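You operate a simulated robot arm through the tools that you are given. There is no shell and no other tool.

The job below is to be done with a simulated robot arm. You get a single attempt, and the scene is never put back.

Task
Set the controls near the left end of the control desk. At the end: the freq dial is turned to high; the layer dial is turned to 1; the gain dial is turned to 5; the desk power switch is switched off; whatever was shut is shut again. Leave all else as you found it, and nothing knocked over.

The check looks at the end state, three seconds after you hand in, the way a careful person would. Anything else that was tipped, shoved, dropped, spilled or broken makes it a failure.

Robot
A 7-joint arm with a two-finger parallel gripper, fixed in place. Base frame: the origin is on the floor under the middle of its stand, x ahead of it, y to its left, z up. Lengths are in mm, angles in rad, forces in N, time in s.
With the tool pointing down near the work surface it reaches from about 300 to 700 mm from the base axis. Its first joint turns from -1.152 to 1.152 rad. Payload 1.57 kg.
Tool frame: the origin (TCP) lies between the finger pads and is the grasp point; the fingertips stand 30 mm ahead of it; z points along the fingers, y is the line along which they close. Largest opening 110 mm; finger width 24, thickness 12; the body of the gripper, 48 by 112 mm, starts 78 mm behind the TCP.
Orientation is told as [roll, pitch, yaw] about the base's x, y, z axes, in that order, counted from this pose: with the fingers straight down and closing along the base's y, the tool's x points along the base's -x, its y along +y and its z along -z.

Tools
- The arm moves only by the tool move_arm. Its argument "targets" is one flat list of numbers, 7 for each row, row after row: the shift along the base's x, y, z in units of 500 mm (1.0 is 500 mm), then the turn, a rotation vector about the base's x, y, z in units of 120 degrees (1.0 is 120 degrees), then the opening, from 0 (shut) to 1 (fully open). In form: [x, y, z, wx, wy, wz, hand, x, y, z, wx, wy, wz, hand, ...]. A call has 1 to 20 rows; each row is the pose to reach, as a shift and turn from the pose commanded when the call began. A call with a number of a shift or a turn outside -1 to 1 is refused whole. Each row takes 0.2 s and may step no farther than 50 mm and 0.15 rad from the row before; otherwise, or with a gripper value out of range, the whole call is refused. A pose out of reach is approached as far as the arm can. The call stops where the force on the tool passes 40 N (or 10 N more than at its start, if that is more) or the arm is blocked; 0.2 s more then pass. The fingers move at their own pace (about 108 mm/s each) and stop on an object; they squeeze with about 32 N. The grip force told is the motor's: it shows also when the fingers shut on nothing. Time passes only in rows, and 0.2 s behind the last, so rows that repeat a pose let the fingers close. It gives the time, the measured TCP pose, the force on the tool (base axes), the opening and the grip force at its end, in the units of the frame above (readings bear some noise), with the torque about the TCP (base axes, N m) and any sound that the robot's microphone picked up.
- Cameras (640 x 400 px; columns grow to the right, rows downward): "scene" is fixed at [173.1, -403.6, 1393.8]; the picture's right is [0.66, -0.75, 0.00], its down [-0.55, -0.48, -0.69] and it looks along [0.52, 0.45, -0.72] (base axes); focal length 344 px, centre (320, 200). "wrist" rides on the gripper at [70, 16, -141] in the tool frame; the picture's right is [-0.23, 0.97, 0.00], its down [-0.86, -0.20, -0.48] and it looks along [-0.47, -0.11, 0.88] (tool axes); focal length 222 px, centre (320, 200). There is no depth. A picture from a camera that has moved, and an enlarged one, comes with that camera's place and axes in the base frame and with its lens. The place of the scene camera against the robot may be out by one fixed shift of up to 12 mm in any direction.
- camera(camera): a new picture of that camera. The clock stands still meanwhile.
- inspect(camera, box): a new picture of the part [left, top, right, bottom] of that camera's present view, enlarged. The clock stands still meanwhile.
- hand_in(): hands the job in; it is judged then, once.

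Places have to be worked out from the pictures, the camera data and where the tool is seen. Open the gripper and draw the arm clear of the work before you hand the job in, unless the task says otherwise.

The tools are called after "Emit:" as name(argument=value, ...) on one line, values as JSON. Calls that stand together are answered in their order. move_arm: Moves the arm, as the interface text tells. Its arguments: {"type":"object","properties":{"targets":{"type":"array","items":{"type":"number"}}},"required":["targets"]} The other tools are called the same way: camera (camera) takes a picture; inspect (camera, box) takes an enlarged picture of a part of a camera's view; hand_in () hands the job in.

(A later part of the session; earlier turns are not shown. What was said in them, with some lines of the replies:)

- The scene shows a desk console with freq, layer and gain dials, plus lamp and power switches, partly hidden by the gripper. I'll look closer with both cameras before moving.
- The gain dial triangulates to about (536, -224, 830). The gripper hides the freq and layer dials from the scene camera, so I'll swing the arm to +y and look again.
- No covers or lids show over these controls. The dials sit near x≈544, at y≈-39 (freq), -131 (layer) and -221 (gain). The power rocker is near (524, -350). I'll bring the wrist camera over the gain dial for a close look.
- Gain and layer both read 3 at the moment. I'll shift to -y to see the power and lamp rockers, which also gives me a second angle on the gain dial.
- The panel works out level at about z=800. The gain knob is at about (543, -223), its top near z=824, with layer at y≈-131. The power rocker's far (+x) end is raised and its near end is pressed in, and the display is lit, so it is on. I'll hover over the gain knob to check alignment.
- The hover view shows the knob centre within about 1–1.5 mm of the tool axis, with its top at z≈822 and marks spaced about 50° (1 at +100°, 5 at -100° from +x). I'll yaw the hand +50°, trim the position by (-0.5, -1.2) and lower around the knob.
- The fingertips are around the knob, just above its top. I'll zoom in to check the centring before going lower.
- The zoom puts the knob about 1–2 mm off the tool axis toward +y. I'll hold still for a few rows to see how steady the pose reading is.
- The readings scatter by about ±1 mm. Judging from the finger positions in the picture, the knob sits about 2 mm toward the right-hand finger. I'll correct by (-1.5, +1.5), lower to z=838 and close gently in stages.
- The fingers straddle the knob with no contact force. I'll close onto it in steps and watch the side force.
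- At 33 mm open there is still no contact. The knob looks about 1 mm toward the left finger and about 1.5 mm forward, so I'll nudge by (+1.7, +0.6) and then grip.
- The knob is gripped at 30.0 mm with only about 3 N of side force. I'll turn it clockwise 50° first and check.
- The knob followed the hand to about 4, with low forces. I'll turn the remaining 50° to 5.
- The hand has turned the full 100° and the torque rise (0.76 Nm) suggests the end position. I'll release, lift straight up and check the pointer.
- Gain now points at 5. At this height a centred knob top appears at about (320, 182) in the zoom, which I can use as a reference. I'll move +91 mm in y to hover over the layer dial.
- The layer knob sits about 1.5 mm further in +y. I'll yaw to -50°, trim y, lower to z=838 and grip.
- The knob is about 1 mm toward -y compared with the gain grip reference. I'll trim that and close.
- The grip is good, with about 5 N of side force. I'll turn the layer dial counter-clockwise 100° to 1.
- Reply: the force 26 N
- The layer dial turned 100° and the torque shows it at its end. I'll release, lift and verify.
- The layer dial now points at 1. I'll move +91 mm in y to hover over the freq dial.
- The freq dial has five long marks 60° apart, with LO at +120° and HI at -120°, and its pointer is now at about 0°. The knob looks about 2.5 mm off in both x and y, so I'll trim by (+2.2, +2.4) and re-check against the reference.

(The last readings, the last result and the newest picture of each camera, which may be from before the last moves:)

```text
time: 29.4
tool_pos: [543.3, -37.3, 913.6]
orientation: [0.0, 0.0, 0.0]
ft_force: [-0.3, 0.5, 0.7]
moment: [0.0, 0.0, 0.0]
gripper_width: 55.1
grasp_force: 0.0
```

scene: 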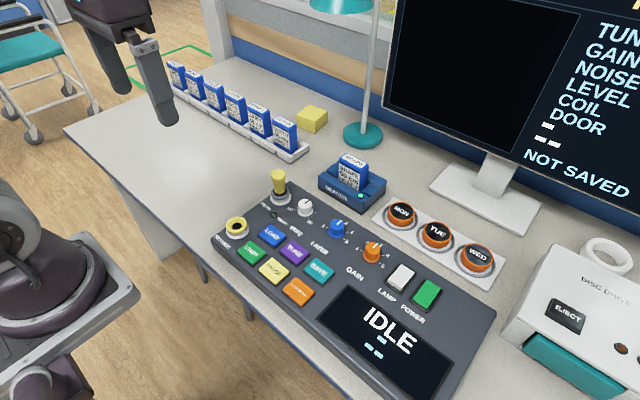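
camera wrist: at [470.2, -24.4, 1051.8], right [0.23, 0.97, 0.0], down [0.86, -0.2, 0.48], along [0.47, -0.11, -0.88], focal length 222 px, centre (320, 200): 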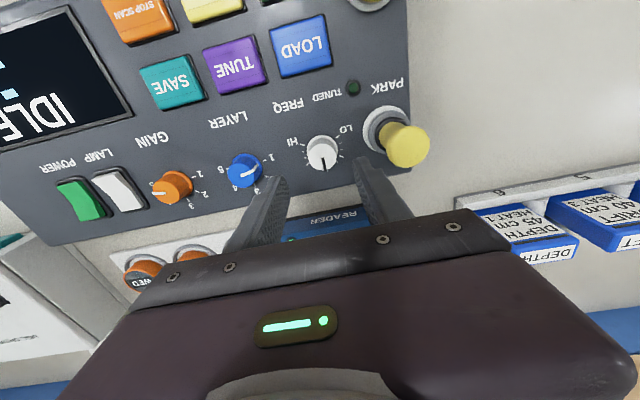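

The knob is now within about 1 mm of the reference. I'll trim y by -0.7, yaw to +60°, lower to z=838 and close partway.

Emit:
move_arm(targets=[0, -0.0014, 0, 0, 0, 0.0625, 0.42, 0, -0.0014, 0, 0, 0, 0.125, 0.42, 0, -0.0014, 0, 0, 0, 0.1875, 0.42, 0, -0.0014, 0, 0, 0, 0.25, 0.42, 0, -0.0014, 0, 0, 0, 0.3125, 0.42, 0, -0.0014, 0, 0, 0, 0.375, 0.42, 0, -0.0014, 0, 0, 0, 0.4375, 0.42, 0, -0.0014, 0, 0, 0, 0.5, 0.42, 0, -0.0014, -0.05, 0, 0, 0.5, 0.42, 0, -0.0014, -0.1, 0, 0, 0.5, 0.42, 0, -0.0014, -0.125, 0, 0, 0.5, 0.42, 0, -0.0014, -0.15, 0, 0, 0.5, 0.42, 0, -0.0014, -0.15, 0, 0, 0.5, 0.36])

Emit:
inspect(camera="wrist", box=[256, 130, 384, 210])

Emit:
camera(camera="scene")

```text
time: 32.2
tool_pos: [544.4, -37.0, 837.3]
orientation: [0.0, -0.001, 1.048]
ft_force: [-0.8, 0.1, 0.0]
moment: [0.0, 0.0, 0.0]
gripper_width: 39.7
grasp_force: 0.1
```

```text
5.00 times, centred on (320, 170) of wrist
camera zoom: at [494.8, -90.6, 976.3], right [-0.73, 0.68, 0.0], down [0.6, 0.64, 0.48], along [0.33, 0.35, -0.88], focal length 1111 px, centre (320, 350)
```

zoom: 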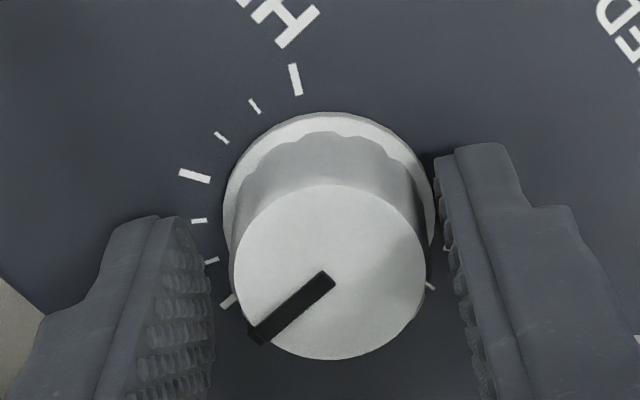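

```text
taken
```

scene: 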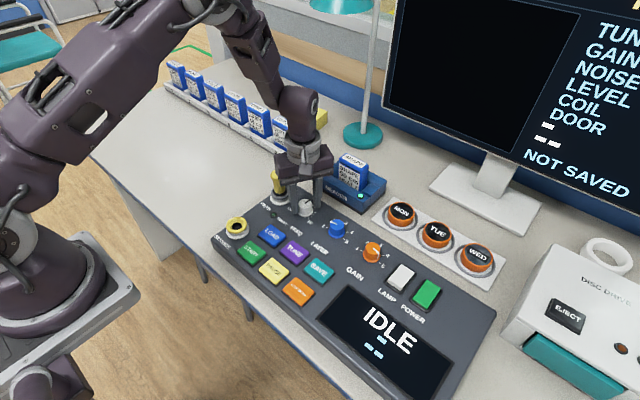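

The knob sits about 1.3 mm toward the right finger. I'll shift by (-0.9, +0.85) and grip.

Emit:
move_arm(targets=[-0.0018, 0.0017, 0, 0, 0, 0, 0.34, -0.0018, 0.0017, 0, 0, 0, 0, 0.3, -0.0018, 0.0017, 0, 0, 0, 0, 0.2, -0.0018, 0.0017, 0, 0, 0, 0, 0.2, -0.0018, 0.0017, 0, 0, 0, 0, 0.2])

Emit:
inspect(camera="wrist", box=[256, 130, 384, 210])

```text
time: 33.4
tool_pos: [542.1, -35.9, 836.2]
orientation: [0.002, 0.0, 1.049]
ft_force: [-6.4, 3.5, 0.8]
moment: [0.05, 0.21, 0.01]
gripper_width: 30.3
grasp_force: 39.1
```

```text
5.00 times, centred on (320, 170) of wrist
camera zoom: at [493.8, -89.2, 976.6], right [-0.73, 0.68, 0.0], down [0.6, 0.64, 0.48], along [0.33, 0.35, -0.88], focal length 1111 px, centre (320, 350)
```

zoom: 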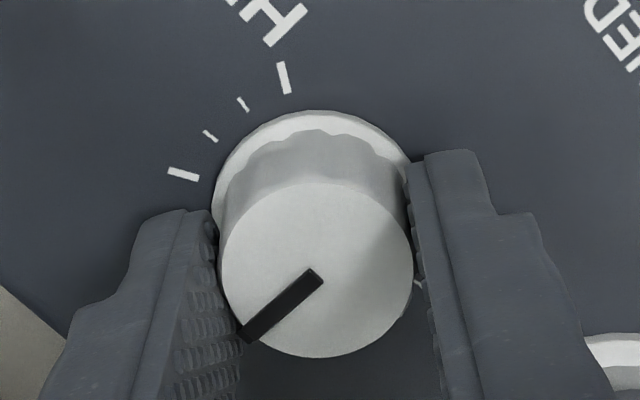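

The freq knob is gripped at 30.3 mm. I'll turn it clockwise 120° to HI.

Emit:
move_arm(targets=[-0.0006, 0.0004, 0, 0, 0, -0.0667, 0.2, -0.0006, 0.0004, 0, 0, 0, -0.1333, 0.2, -0.0006, 0.0004, 0, 0, 0, -0.2, 0.2, -0.0006, 0.0004, 0, 0, 0, -0.2667, 0.2, -0.0006, 0.0004, 0, 0, 0, -0.3333, 0.2, -0.0006, 0.0004, 0, 0, 0, -0.4, 0.2, -0.0006, 0.0004, 0, 0, 0, -0.4667, 0.2, -0.0006, 0.0004, 0, 0, 0, -0.5333, 0.2, -0.0006, 0.0004, 0, 0, 0, -0.6, 0.2, -0.0006, 0.0004, 0, 0, 0, -0.6667, 0.2, -0.0006, 0.0004, 0, 0, 0, -0.7333, 0.2, -0.0006, 0.0004, 0, 0, 0, -0.8, 0.2, -0.0006, 0.0004, 0, 0, 0, -0.8667, 0.2, -0.0006, 0.0004, 0, 0, 0, -0.9333, 0.2, -0.0006, 0.0004, 0, 0, 0, -1.0, 0.2, -0.0006, 0.0004, 0, 0, 0, -1.0, 0.2])

Emit:
inspect(camera="wrist", box=[256, 130, 384, 210])

Emit:
inspect(camera="scene", box=[240, 150, 400, 250])

```text
time: 36.8
tool_pos: [542.3, -39.4, 839.0]
orientation: [-0.002, -0.003, -1.05]
ft_force: [-3.8, -29.5, 22.3]
moment: [-0.99, 0.23, 0.01]
gripper_width: 29.7
grasp_force: 39.3
```

```text
5.00 times, centred on (320, 170) of wrist
camera zoom: at [521.9, 29.3, 977.4], right [0.96, 0.29, 0.0], down [0.25, -0.84, 0.48], along [0.14, -0.46, -0.88], focal length 1111 px, centre (320, 350)
```

zoom: 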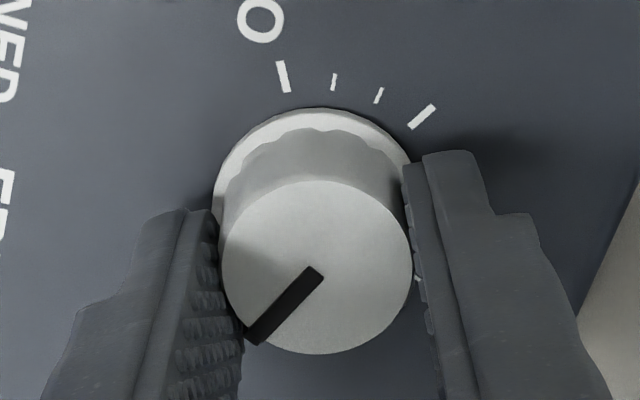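

```text
4.00 times, centred on (320, 200) of scene
camera zoom: at [172.7, -404.3, 1393.7], right [0.66, -0.75, 0.0], down [-0.55, -0.48, -0.69], along [0.52, 0.45, -0.72], focal length 1376 px, centre (320, 200)
```

zoom: 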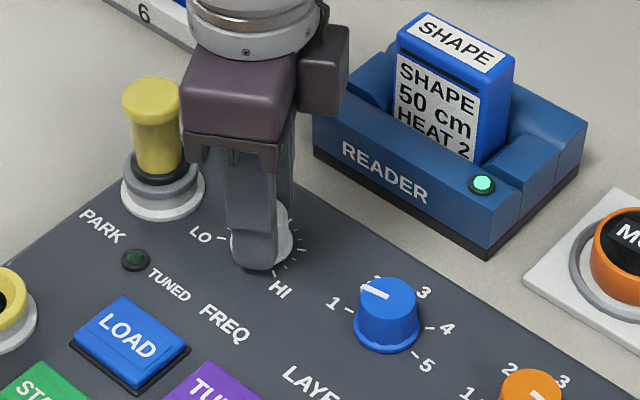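

The knob turned fully, but a side force of about 30 N (toward -y) has built up because the grip was off-centre. I'll ease the arm 2 mm to -y, then open and lift.

Emit:
move_arm(targets=[0, -0.004, 0, 0, 0, 0, 0.2, 0, -0.004, 0, 0, 0, 0, 0.35, 0, -0.004, 0, 0, 0, 0, 0.42, 0, -0.004, 0.03, 0, 0, 0, 0.42, 0, -0.004, 0.09, 0, 0, 0, 0.42, 0, -0.004, 0.15, 0, 0, 0, 0.42, 0, -0.004, 0.15, 0, 0, 0.07, 0.42, 0, -0.004, 0.15, 0, 0, 0.14, 0.42, 0, -0.004, 0.15, 0, 0, 0.21, 0.42, 0, -0.004, 0.15, 0, 0, 0.28, 0.42, 0, -0.004, 0.15, 0, 0, 0.35, 0.42, 0, -0.004, 0.15, 0, 0, 0.42, 0.42, 0, -0.004, 0.15, 0, 0, 0.49, 0.42, 0, -0.004, 0.15, 0, 0, 0.5, 0.42])

Emit:
inspect(camera="wrist", box=[240, 110, 400, 210])

Emit:
inspect(camera="scene", box=[260, 165, 380, 240])

```text
time: 39.8
tool_pos: [542.0, -39.6, 912.3]
orientation: [0.0, -0.001, 0.002]
ft_force: [-0.3, -0.7, -0.5]
moment: [0.03, 0.01, 0.01]
gripper_width: 46.0
grasp_force: 0.0
```

```text
4.00 times, centred on (320, 160) of wrist
camera zoom: at [472.7, -23.3, 1052.6], right [0.23, 0.97, 0.0], down [0.86, -0.2, 0.48], along [0.47, -0.11, -0.88], focal length 888 px, centre (320, 360)
```

zoom: 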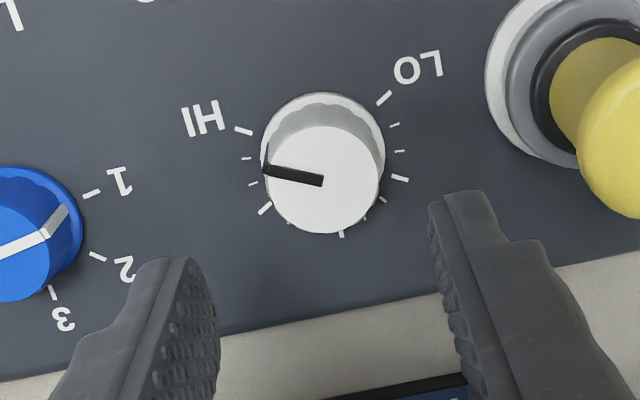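

```text
5.33 times, centred on (320, 202) of scene
camera zoom: at [173.1, -403.6, 1393.8], right [0.66, -0.75, 0.0], down [-0.55, -0.48, -0.69], along [0.52, 0.45, -0.72], focal length 1835 px, centre (320, 187)
```

zoom: 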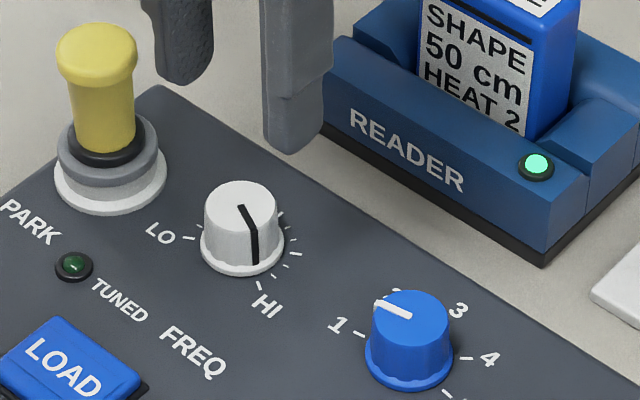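

The freq pointer reads about -115°, slightly short of the HI mark at -120°. I'll re-grip at yaw 0 with y trimmed by +0.6 and turn it the last few degrees.

Emit:
move_arm(targets=[0, 0.0012, 0, 0, 0, 0, 0.42, 0, 0.0012, -0.05, 0, 0, 0, 0.42, 0, 0.0012, -0.1, 0, 0, 0, 0.42, 0, 0.0012, -0.125, 0, 0, 0, 0.42, 0, 0.0012, -0.15, 0, 0, 0, 0.42, 0, 0.0012, -0.15, 0, 0, 0, 0.34, 0, 0.0012, -0.15, 0, 0, 0, 0.2, 0, 0.0012, -0.15, 0, 0, 0, 0.2, 0, 0.0012, -0.15, 0, 0, 0, 0.2])

Emit:
inspect(camera="wrist", box=[256, 130, 384, 210])

```text
time: 41.8
tool_pos: [545.4, -38.1, 837.8]
orientation: [0.001, 0.0, 0.0]
ft_force: [0.0, 7.3, -7.9]
moment: [0.25, -0.19, -0.03]
gripper_width: 30.7
grasp_force: 40.0
```

```text
5.00 times, centred on (320, 170) of wrist
camera zoom: at [474.3, -22.3, 978.0], right [0.23, 0.97, 0.0], down [0.86, -0.2, 0.48], along [0.47, -0.11, -0.88], focal length 1111 px, centre (320, 350)
```

zoom: 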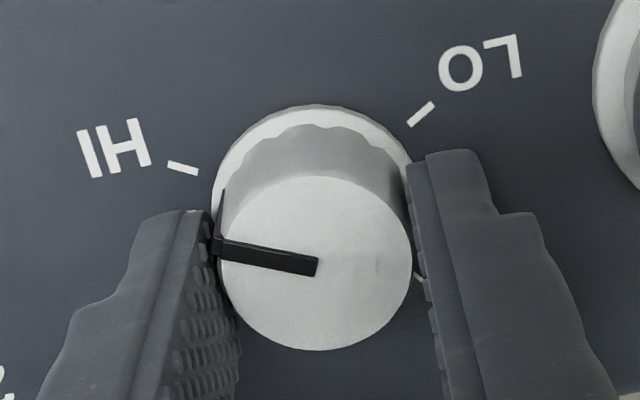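

The grip is fine, though the left finger bears near the pointer ridge. I'll turn about 7° further clockwise.

Emit:
move_arm(targets=[0, 0, 0, 0, 0, -0.03, 0.2, 0, 0, 0, 0, 0, -0.06, 0.2, 0, 0, 0, 0, 0, -0.06, 0.2])

Emit:
inspect(camera="wrist", box=[256, 130, 384, 210])

```text
time: 42.6
tool_pos: [543.1, -37.3, 837.4]
orientation: [-0.001, -0.001, -0.126]
ft_force: [-0.6, 8.8, 0.6]
moment: [0.22, 0.27, 0.53]
gripper_width: 30.7
grasp_force: 39.8
```

```text
5.00 times, centred on (320, 170) of wrist
camera zoom: at [476.2, -13.8, 978.1], right [0.35, 0.94, 0.0], down [0.82, -0.31, 0.48], along [0.45, -0.17, -0.88], focal length 1111 px, centre (320, 350)
```

zoom: 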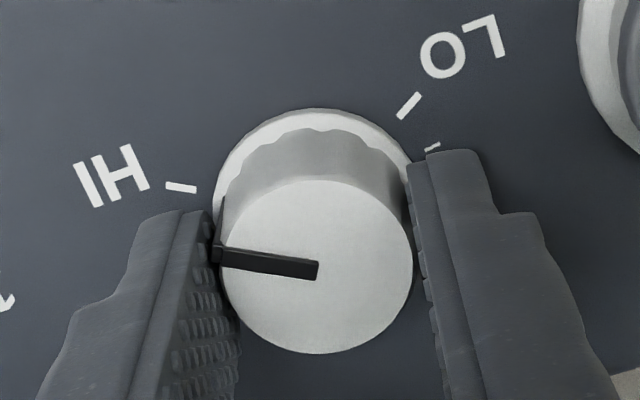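

There is 0.53 Nm of resistance and a slight slip relative to the hand, so it is probably at the end stop. I'll release, lift and look.

Emit:
move_arm(targets=[0, 0, 0, 0, 0, 0, 0.34, 0, 0, 0, 0, 0, 0, 0.42, 0, 0, 0.03, 0, 0, 0, 0.42, 0, 0, 0.09, 0, 0, 0.03, 0.42, 0, 0, 0.15, 0, 0, 0.06, 0.42, 0, 0, 0.15, 0, 0, 0.06, 0.42])

Emit:
inspect(camera="wrist", box=[280, 120, 360, 170])

Emit:
inspect(camera="scene", box=[275, 185, 335, 222])

```text
time: 44.0
tool_pos: [543.4, -38.7, 910.9]
orientation: [-0.002, 0.001, 0.003]
ft_force: [-0.1, 0.3, 0.2]
moment: [0.02, -0.02, -0.01]
gripper_width: 46.5
grasp_force: 0.1
```

```text
8.00 times, centred on (320, 145) of wrist
camera zoom: at [473.5, -22.1, 1051.0], right [0.23, 0.97, 0.0], down [0.86, -0.2, 0.48], along [0.47, -0.11, -0.88], focal length 1777 px, centre (320, 640)
```

zoom: 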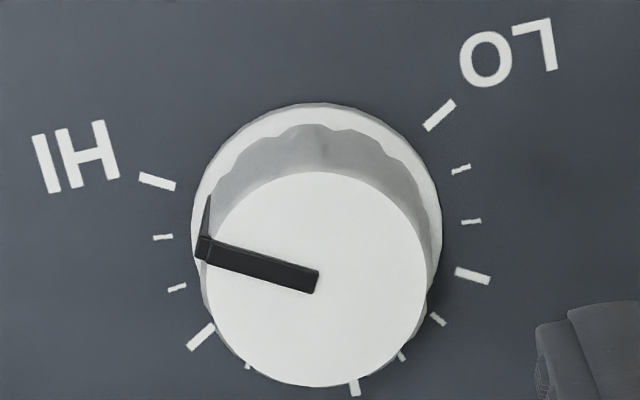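

```text
10.67 times, centred on (305, 204) of scene
camera zoom: at [173.1, -403.6, 1393.8], right [0.66, -0.75, 0.0], down [-0.55, -0.48, -0.69], along [0.52, 0.45, -0.72], focal length 3670 px, centre (480, 163)
```

zoom: 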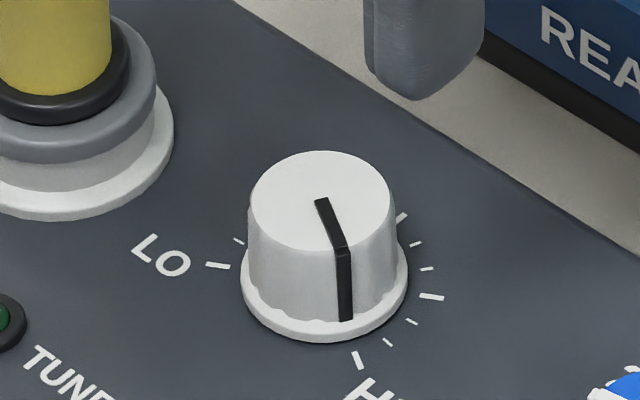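

The freq pointer now reads about -121°, so it is on HI. Next is the power rocker, which I place at x 508–559, y -366 to -335, with its far end raised. I'll move above it to confirm.

Emit:
move_arm(targets=[0, -0.09, 0, 0, 0, 0, 0.42, 0, -0.18, 0, 0, 0, 0, 0.42, 0, -0.27, 0, 0, 0, 0, 0.42, 0, -0.36, 0, 0, 0, 0, 0.5, 0, -0.45, 0, 0, 0, 0, 0.5, 0, -0.54, 0, 0, 0, 0, 0.5, 0, -0.624, 0, 0, 0, 0, 0.5, 0, -0.624, 0, 0, 0, 0, 0.5, 0, -0.624, 0, 0, 0, 0, 0.5])

Emit:
camera(camera="wrist")

Emit:
inspect(camera="wrist", box=[240, 100, 400, 200])

Emit:
inspect(camera="scene", box=[280, 185, 400, 260])

```text
time: 46.0
tool_pos: [543.6, -351.7, 913.4]
orientation: [0.001, -0.001, -0.001]
ft_force: [-0.8, 0.5, 0.2]
moment: [-0.01, -0.05, 0.0]
gripper_width: 55.0
grasp_force: 0.1
```

```text
taken
camera wrist: at [473.9, -335.4, 1053.9], right [0.23, 0.97, 0.0], down [0.86, -0.2, 0.48], along [0.47, -0.11, -0.88], focal length 222 px, centre (320, 200)
```

wrist: 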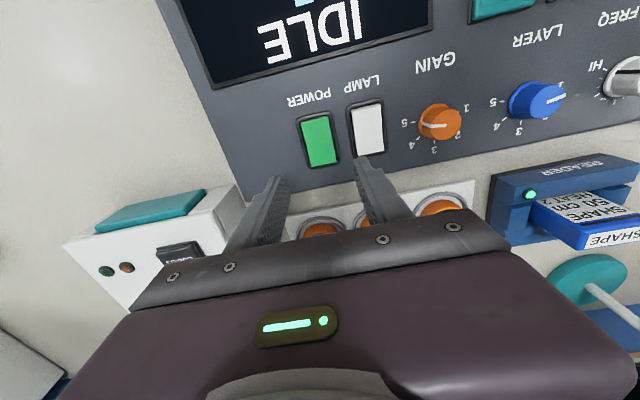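

```text
4.00 times, centred on (320, 150) of wrist
camera zoom: at [473.9, -335.4, 1053.9], right [0.23, 0.97, 0.0], down [0.86, -0.2, 0.48], along [0.47, -0.11, -0.88], focal length 888 px, centre (320, 400)
```

zoom: 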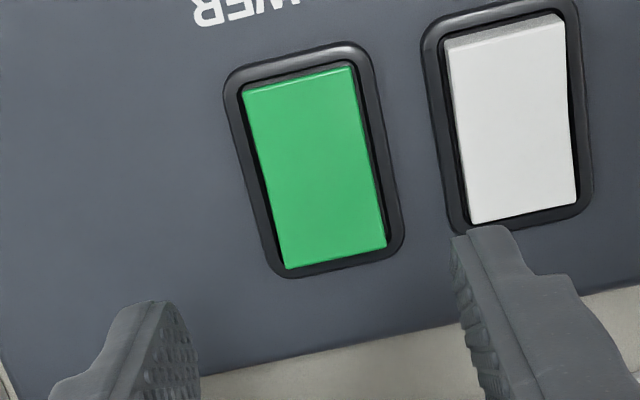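

```text
5.33 times, centred on (340, 222) of scene
camera zoom: at [173.1, -403.7, 1393.8], right [0.66, -0.75, 0.0], down [-0.55, -0.48, -0.69], along [0.52, 0.45, -0.72], focal length 1835 px, centre (213, 80)
```

zoom: 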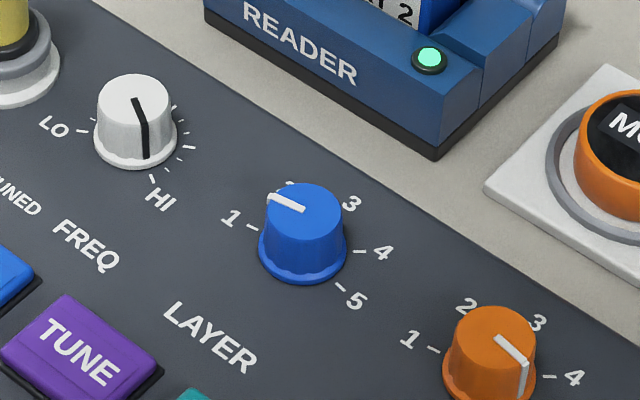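

The rocker view confirms x≈509–559, centred at y≈-348.6, far end raised. I'll close the fingers, tilt the tool 20° so its near lower edge makes contact at x≈549, and come down to just above the raised end.

Emit:
move_arm(targets=[0.006, 0.0016, 0, 0, 0, 0, 0.2, 0.012, 0.0032, 0, 0, -0.0555, 0, 0, 0.012, 0.0032, 0, 0, -0.111, 0, 0, 0.012, 0.0032, 0, 0, -0.1667, 0, 0, 0.012, 0.0032, -0.04, 0, -0.1667, 0, 0, 0.012, 0.0032, -0.08, 0, -0.1667, 0, 0, 0.012, 0.0032, -0.108, 0, -0.1667, 0, 0, 0.012, 0.0032, -0.108, 0, -0.1667, 0, 0])

Emit:
camera(camera="wrist")

Emit:
inspect(camera="scene", box=[376, 250, 456, 310])

```text
time: 47.8
tool_pos: [548.8, -348.8, 858.8]
orientation: [0.0, -0.349, 0.002]
ft_force: [0.1, 1.5, -0.2]
moment: [0.03, 0.01, -0.02]
gripper_width: 0.2
grasp_force: 21.0
```

```text
taken
camera wrist: at [434.4, -332.4, 965.9], right [0.21, 0.97, 0.08], down [0.64, -0.2, 0.74], along [0.74, -0.11, -0.67], focal length 222 px, centre (320, 200)
```

wrist: 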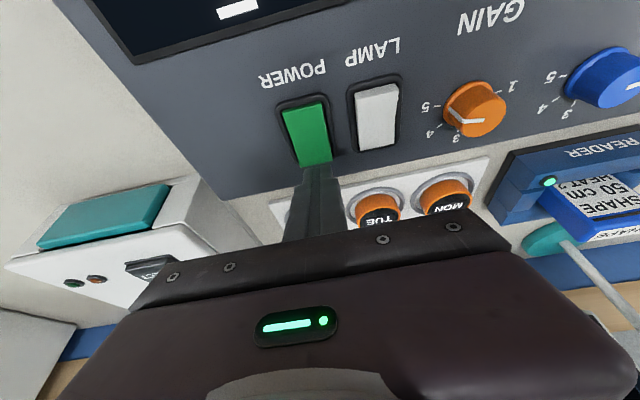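

```text
6.67 times, centred on (416, 280) of scene
camera zoom: at [173.1, -403.6, 1393.8], right [0.66, -0.75, 0.0], down [-0.55, -0.48, -0.69], along [0.52, 0.45, -0.72], focal length 2294 px, centre (-320, -333)
```

zoom: 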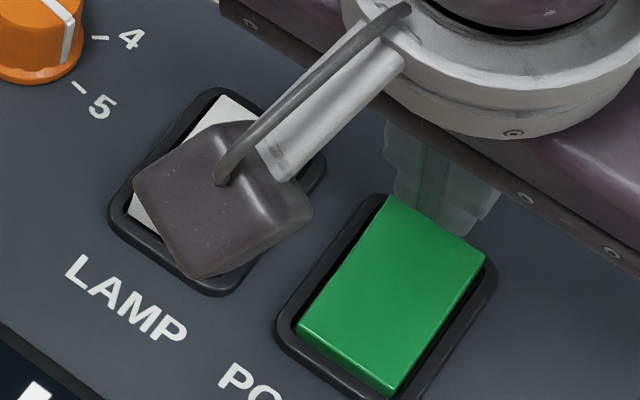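

The fingertip edge projects right at the rocker's far end and sits about 14 mm above it, which matches contact at x≈549. I'll press down in small steps.

Emit:
move_arm(targets=[0, 0, -0.012, 0, 0, 0, 0, 0, 0, -0.022, 0, 0, 0, 0, 0, 0, -0.027, 0, 0, 0, 0, 0, 0, -0.032, 0, 0, 0, 0, 0, 0, -0.036, 0, 0, 0, 0, 0, 0, -0.04, 0, 0, 0, 0])

Emit:
camera(camera="wrist")

Emit:
inspect(camera="scene", box=[366, 250, 466, 325])

```text
time: 49.2
tool_pos: [549.1, -350.8, 841.2]
orientation: [-0.004, -0.352, 0.002]
ft_force: [-9.5, 8.0, 38.2]
moment: [0.27, 0.34, 0.04]
gripper_width: 0.0
grasp_force: 21.3
```

```text
taken
camera wrist: at [435.3, -333.4, 947.9], right [0.21, 0.97, 0.08], down [0.64, -0.2, 0.75], along [0.74, -0.11, -0.66], focal length 222 px, centre (320, 200)
```

wrist: 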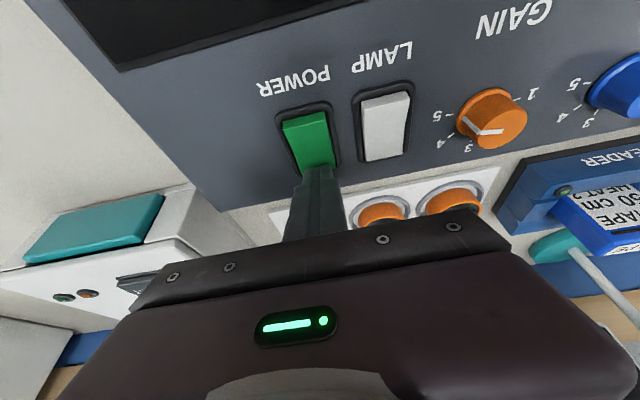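

```text
5.33 times, centred on (416, 288) of scene
camera zoom: at [172.3, -403.0, 1394.1], right [0.66, -0.75, 0.0], down [-0.54, -0.48, -0.69], along [0.52, 0.45, -0.72], focal length 1835 px, centre (-192, -267)
```

zoom: 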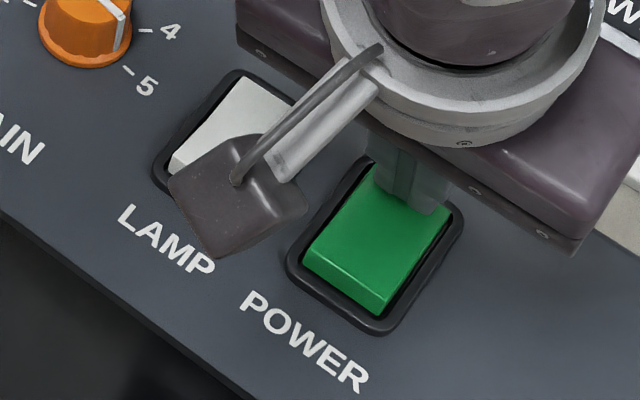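

The rocker has flipped (near end raised), and the display and reader lamp went dark, so power is off. I'll lift straight up, remove the tilt and draw back.

Emit:
move_arm(targets=[0, 0, 0.02, 0, 0, 0, 0, 0, 0, 0.08, 0, 0, 0, 0, 0, 0, 0.16, 0, 0, 0, 0, 0, 0, 0.24, 0, 0.0555, 0, 0, 0, 0, 0.32, 0, 0.111, 0, 0, 0, 0, 0.4, 0, 0.1667, 0, 0.2, -0.06, 0, 0.45, 0, 0.1667, 0, 0.5, -0.12, 0.04, 0.5, 0, 0.1667, 0, 0.8, -0.18, 0.09, 0.54, 0, 0.1667, 0, 1, -0.24, 0.14, 0.58, 0, 0.1667, 0, 1])

Emit:
camera(camera="scene")

Emit:
camera(camera="wrist")

```text
time: 51.4
tool_pos: [428.8, -280.0, 1128.6]
orientation: [-0.001, 0.0, 0.0]
ft_force: [-0.7, 0.0, -0.6]
moment: [0.01, 0.04, 0.01]
gripper_width: 110.1
grasp_force: 0.0
```

```text
taken
```

scene: 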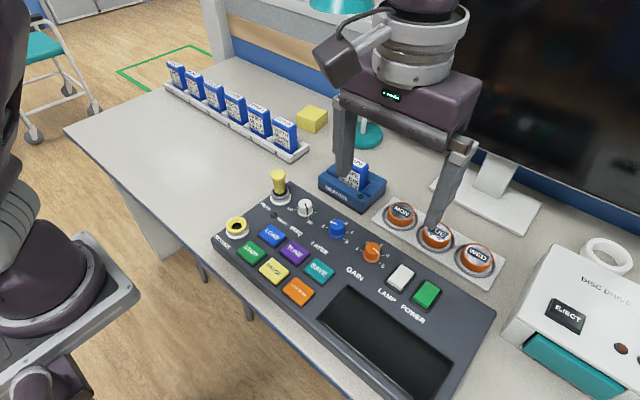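

```text
taken
camera wrist: at [359.3, -264.6, 1268.2], right [0.23, 0.97, 0.0], down [0.86, -0.2, 0.48], along [0.47, -0.11, -0.88], focal length 222 px, centre (320, 200)
```

wrist: 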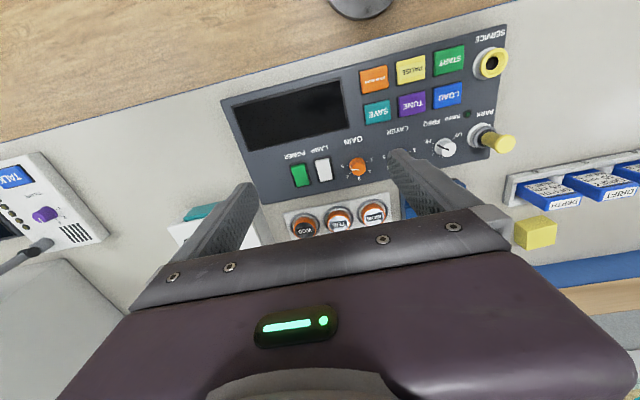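

The display and monitor are dark, so the power-off took effect. I'll pull the arm clear and check the whole console one last time.

Emit:
move_arm(targets=[-0.05, 0.07, 0.015, 0, 0, 0, 1, -0.1, 0.14, 0.03, 0, 0, 0, 1, -0.15, 0.21, 0.045, 0, 0, 0, 1, -0.2, 0.28, 0.06, 0, 0, 0, 1, -0.2, 0.36, 0.06, 0, 0, 0, 1, -0.2, 0.44, 0.06, 0, 0, 0, 1, -0.2, 0.52, 0.06, 0, 0, 0, 1, -0.2, 0.6, 0.06, 0, 0, 0, 1, -0.2, 0.6, 0.06, 0, 0, 0, 1])

Emit:
camera(camera="scene")

Emit:
inspect(camera="scene", box=[260, 170, 400, 258])

Emit:
inspect(camera="scene", box=[350, 225, 470, 300])

Emit:
inspect(camera="scene", box=[200, 170, 360, 310])

```text
time: 53.4
tool_pos: [332.7, 22.6, 1159.8]
orientation: [-0.001, 0.002, 0.001]
ft_force: [0.2, 0.1, 0.6]
moment: [0.0, 0.0, -0.01]
gripper_width: 110.1
grasp_force: 0.0
```

```text
taken
```

scene: 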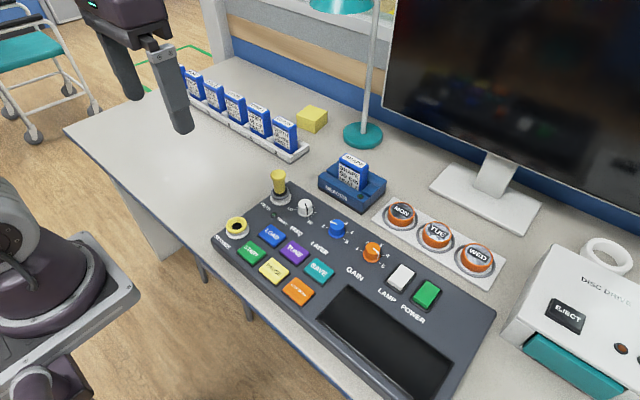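

```text
4.55 times, centred on (330, 214) of scene
camera zoom: at [173.1, -403.6, 1393.8], right [0.66, -0.75, 0.0], down [-0.55, -0.48, -0.69], along [0.52, 0.45, -0.72], focal length 1564 px, centre (274, 136)
```

zoom: 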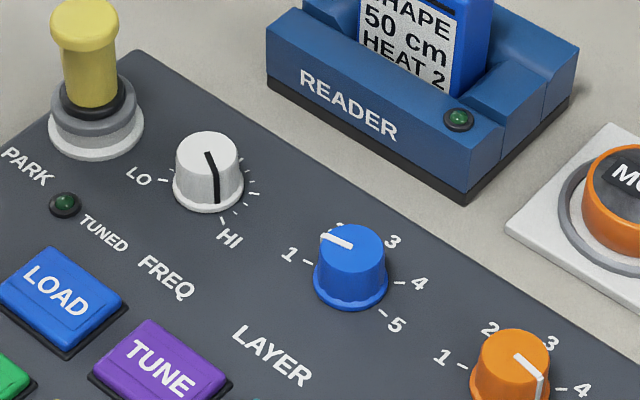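

```text
5.33 times, centred on (410, 262) of scene
camera zoom: at [173.1, -403.6, 1393.8], right [0.66, -0.75, 0.0], down [-0.55, -0.48, -0.69], along [0.52, 0.45, -0.72], focal length 1835 px, centre (-160, -133)
```

zoom: 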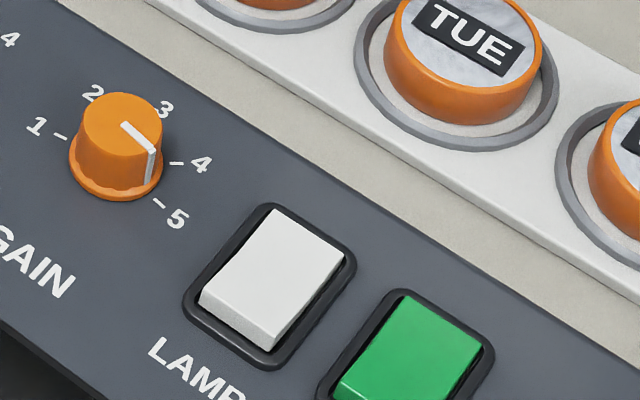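

```text
2.86 times, centred on (280, 240) of scene
camera zoom: at [173.1, -403.6, 1393.8], right [0.66, -0.75, 0.0], down [-0.55, -0.48, -0.69], along [0.52, 0.45, -0.72], focal length 983 px, centre (434, 86)
```

zoom: 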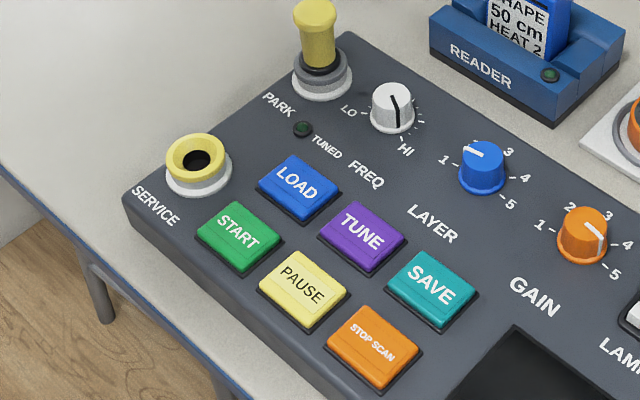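

The final view shows freq at HI, layer at 1, gain at 5 and the power rocker off with the display dark. The lamp switch and everything else look untouched, and nothing had to be opened. The arm is clear and the gripper open, so I'm handing in.

Emit:
hand_in()

```text
The job is handed in.
```

The job is handed in. The final pictures show all four controls set:

- **Freq dial:** on HI. The first turn stopped about 5° short, so I gripped it again and turned it onto the mark.
- **Layer dial:** on 1, turned from 3.
- **Gain dial:** on 5, turned from 3.
- **Desk power switch:** off. The console display, the reader lamp and the monitor all went dark when it flipped.

I saw no covers or lids over these controls and opened nothing, so there was nothing to shut again. I touched only the three dials and the power switch, and the final pictures show nothing knocked over or moved. The gripper is open and the arm is clear of the desk.
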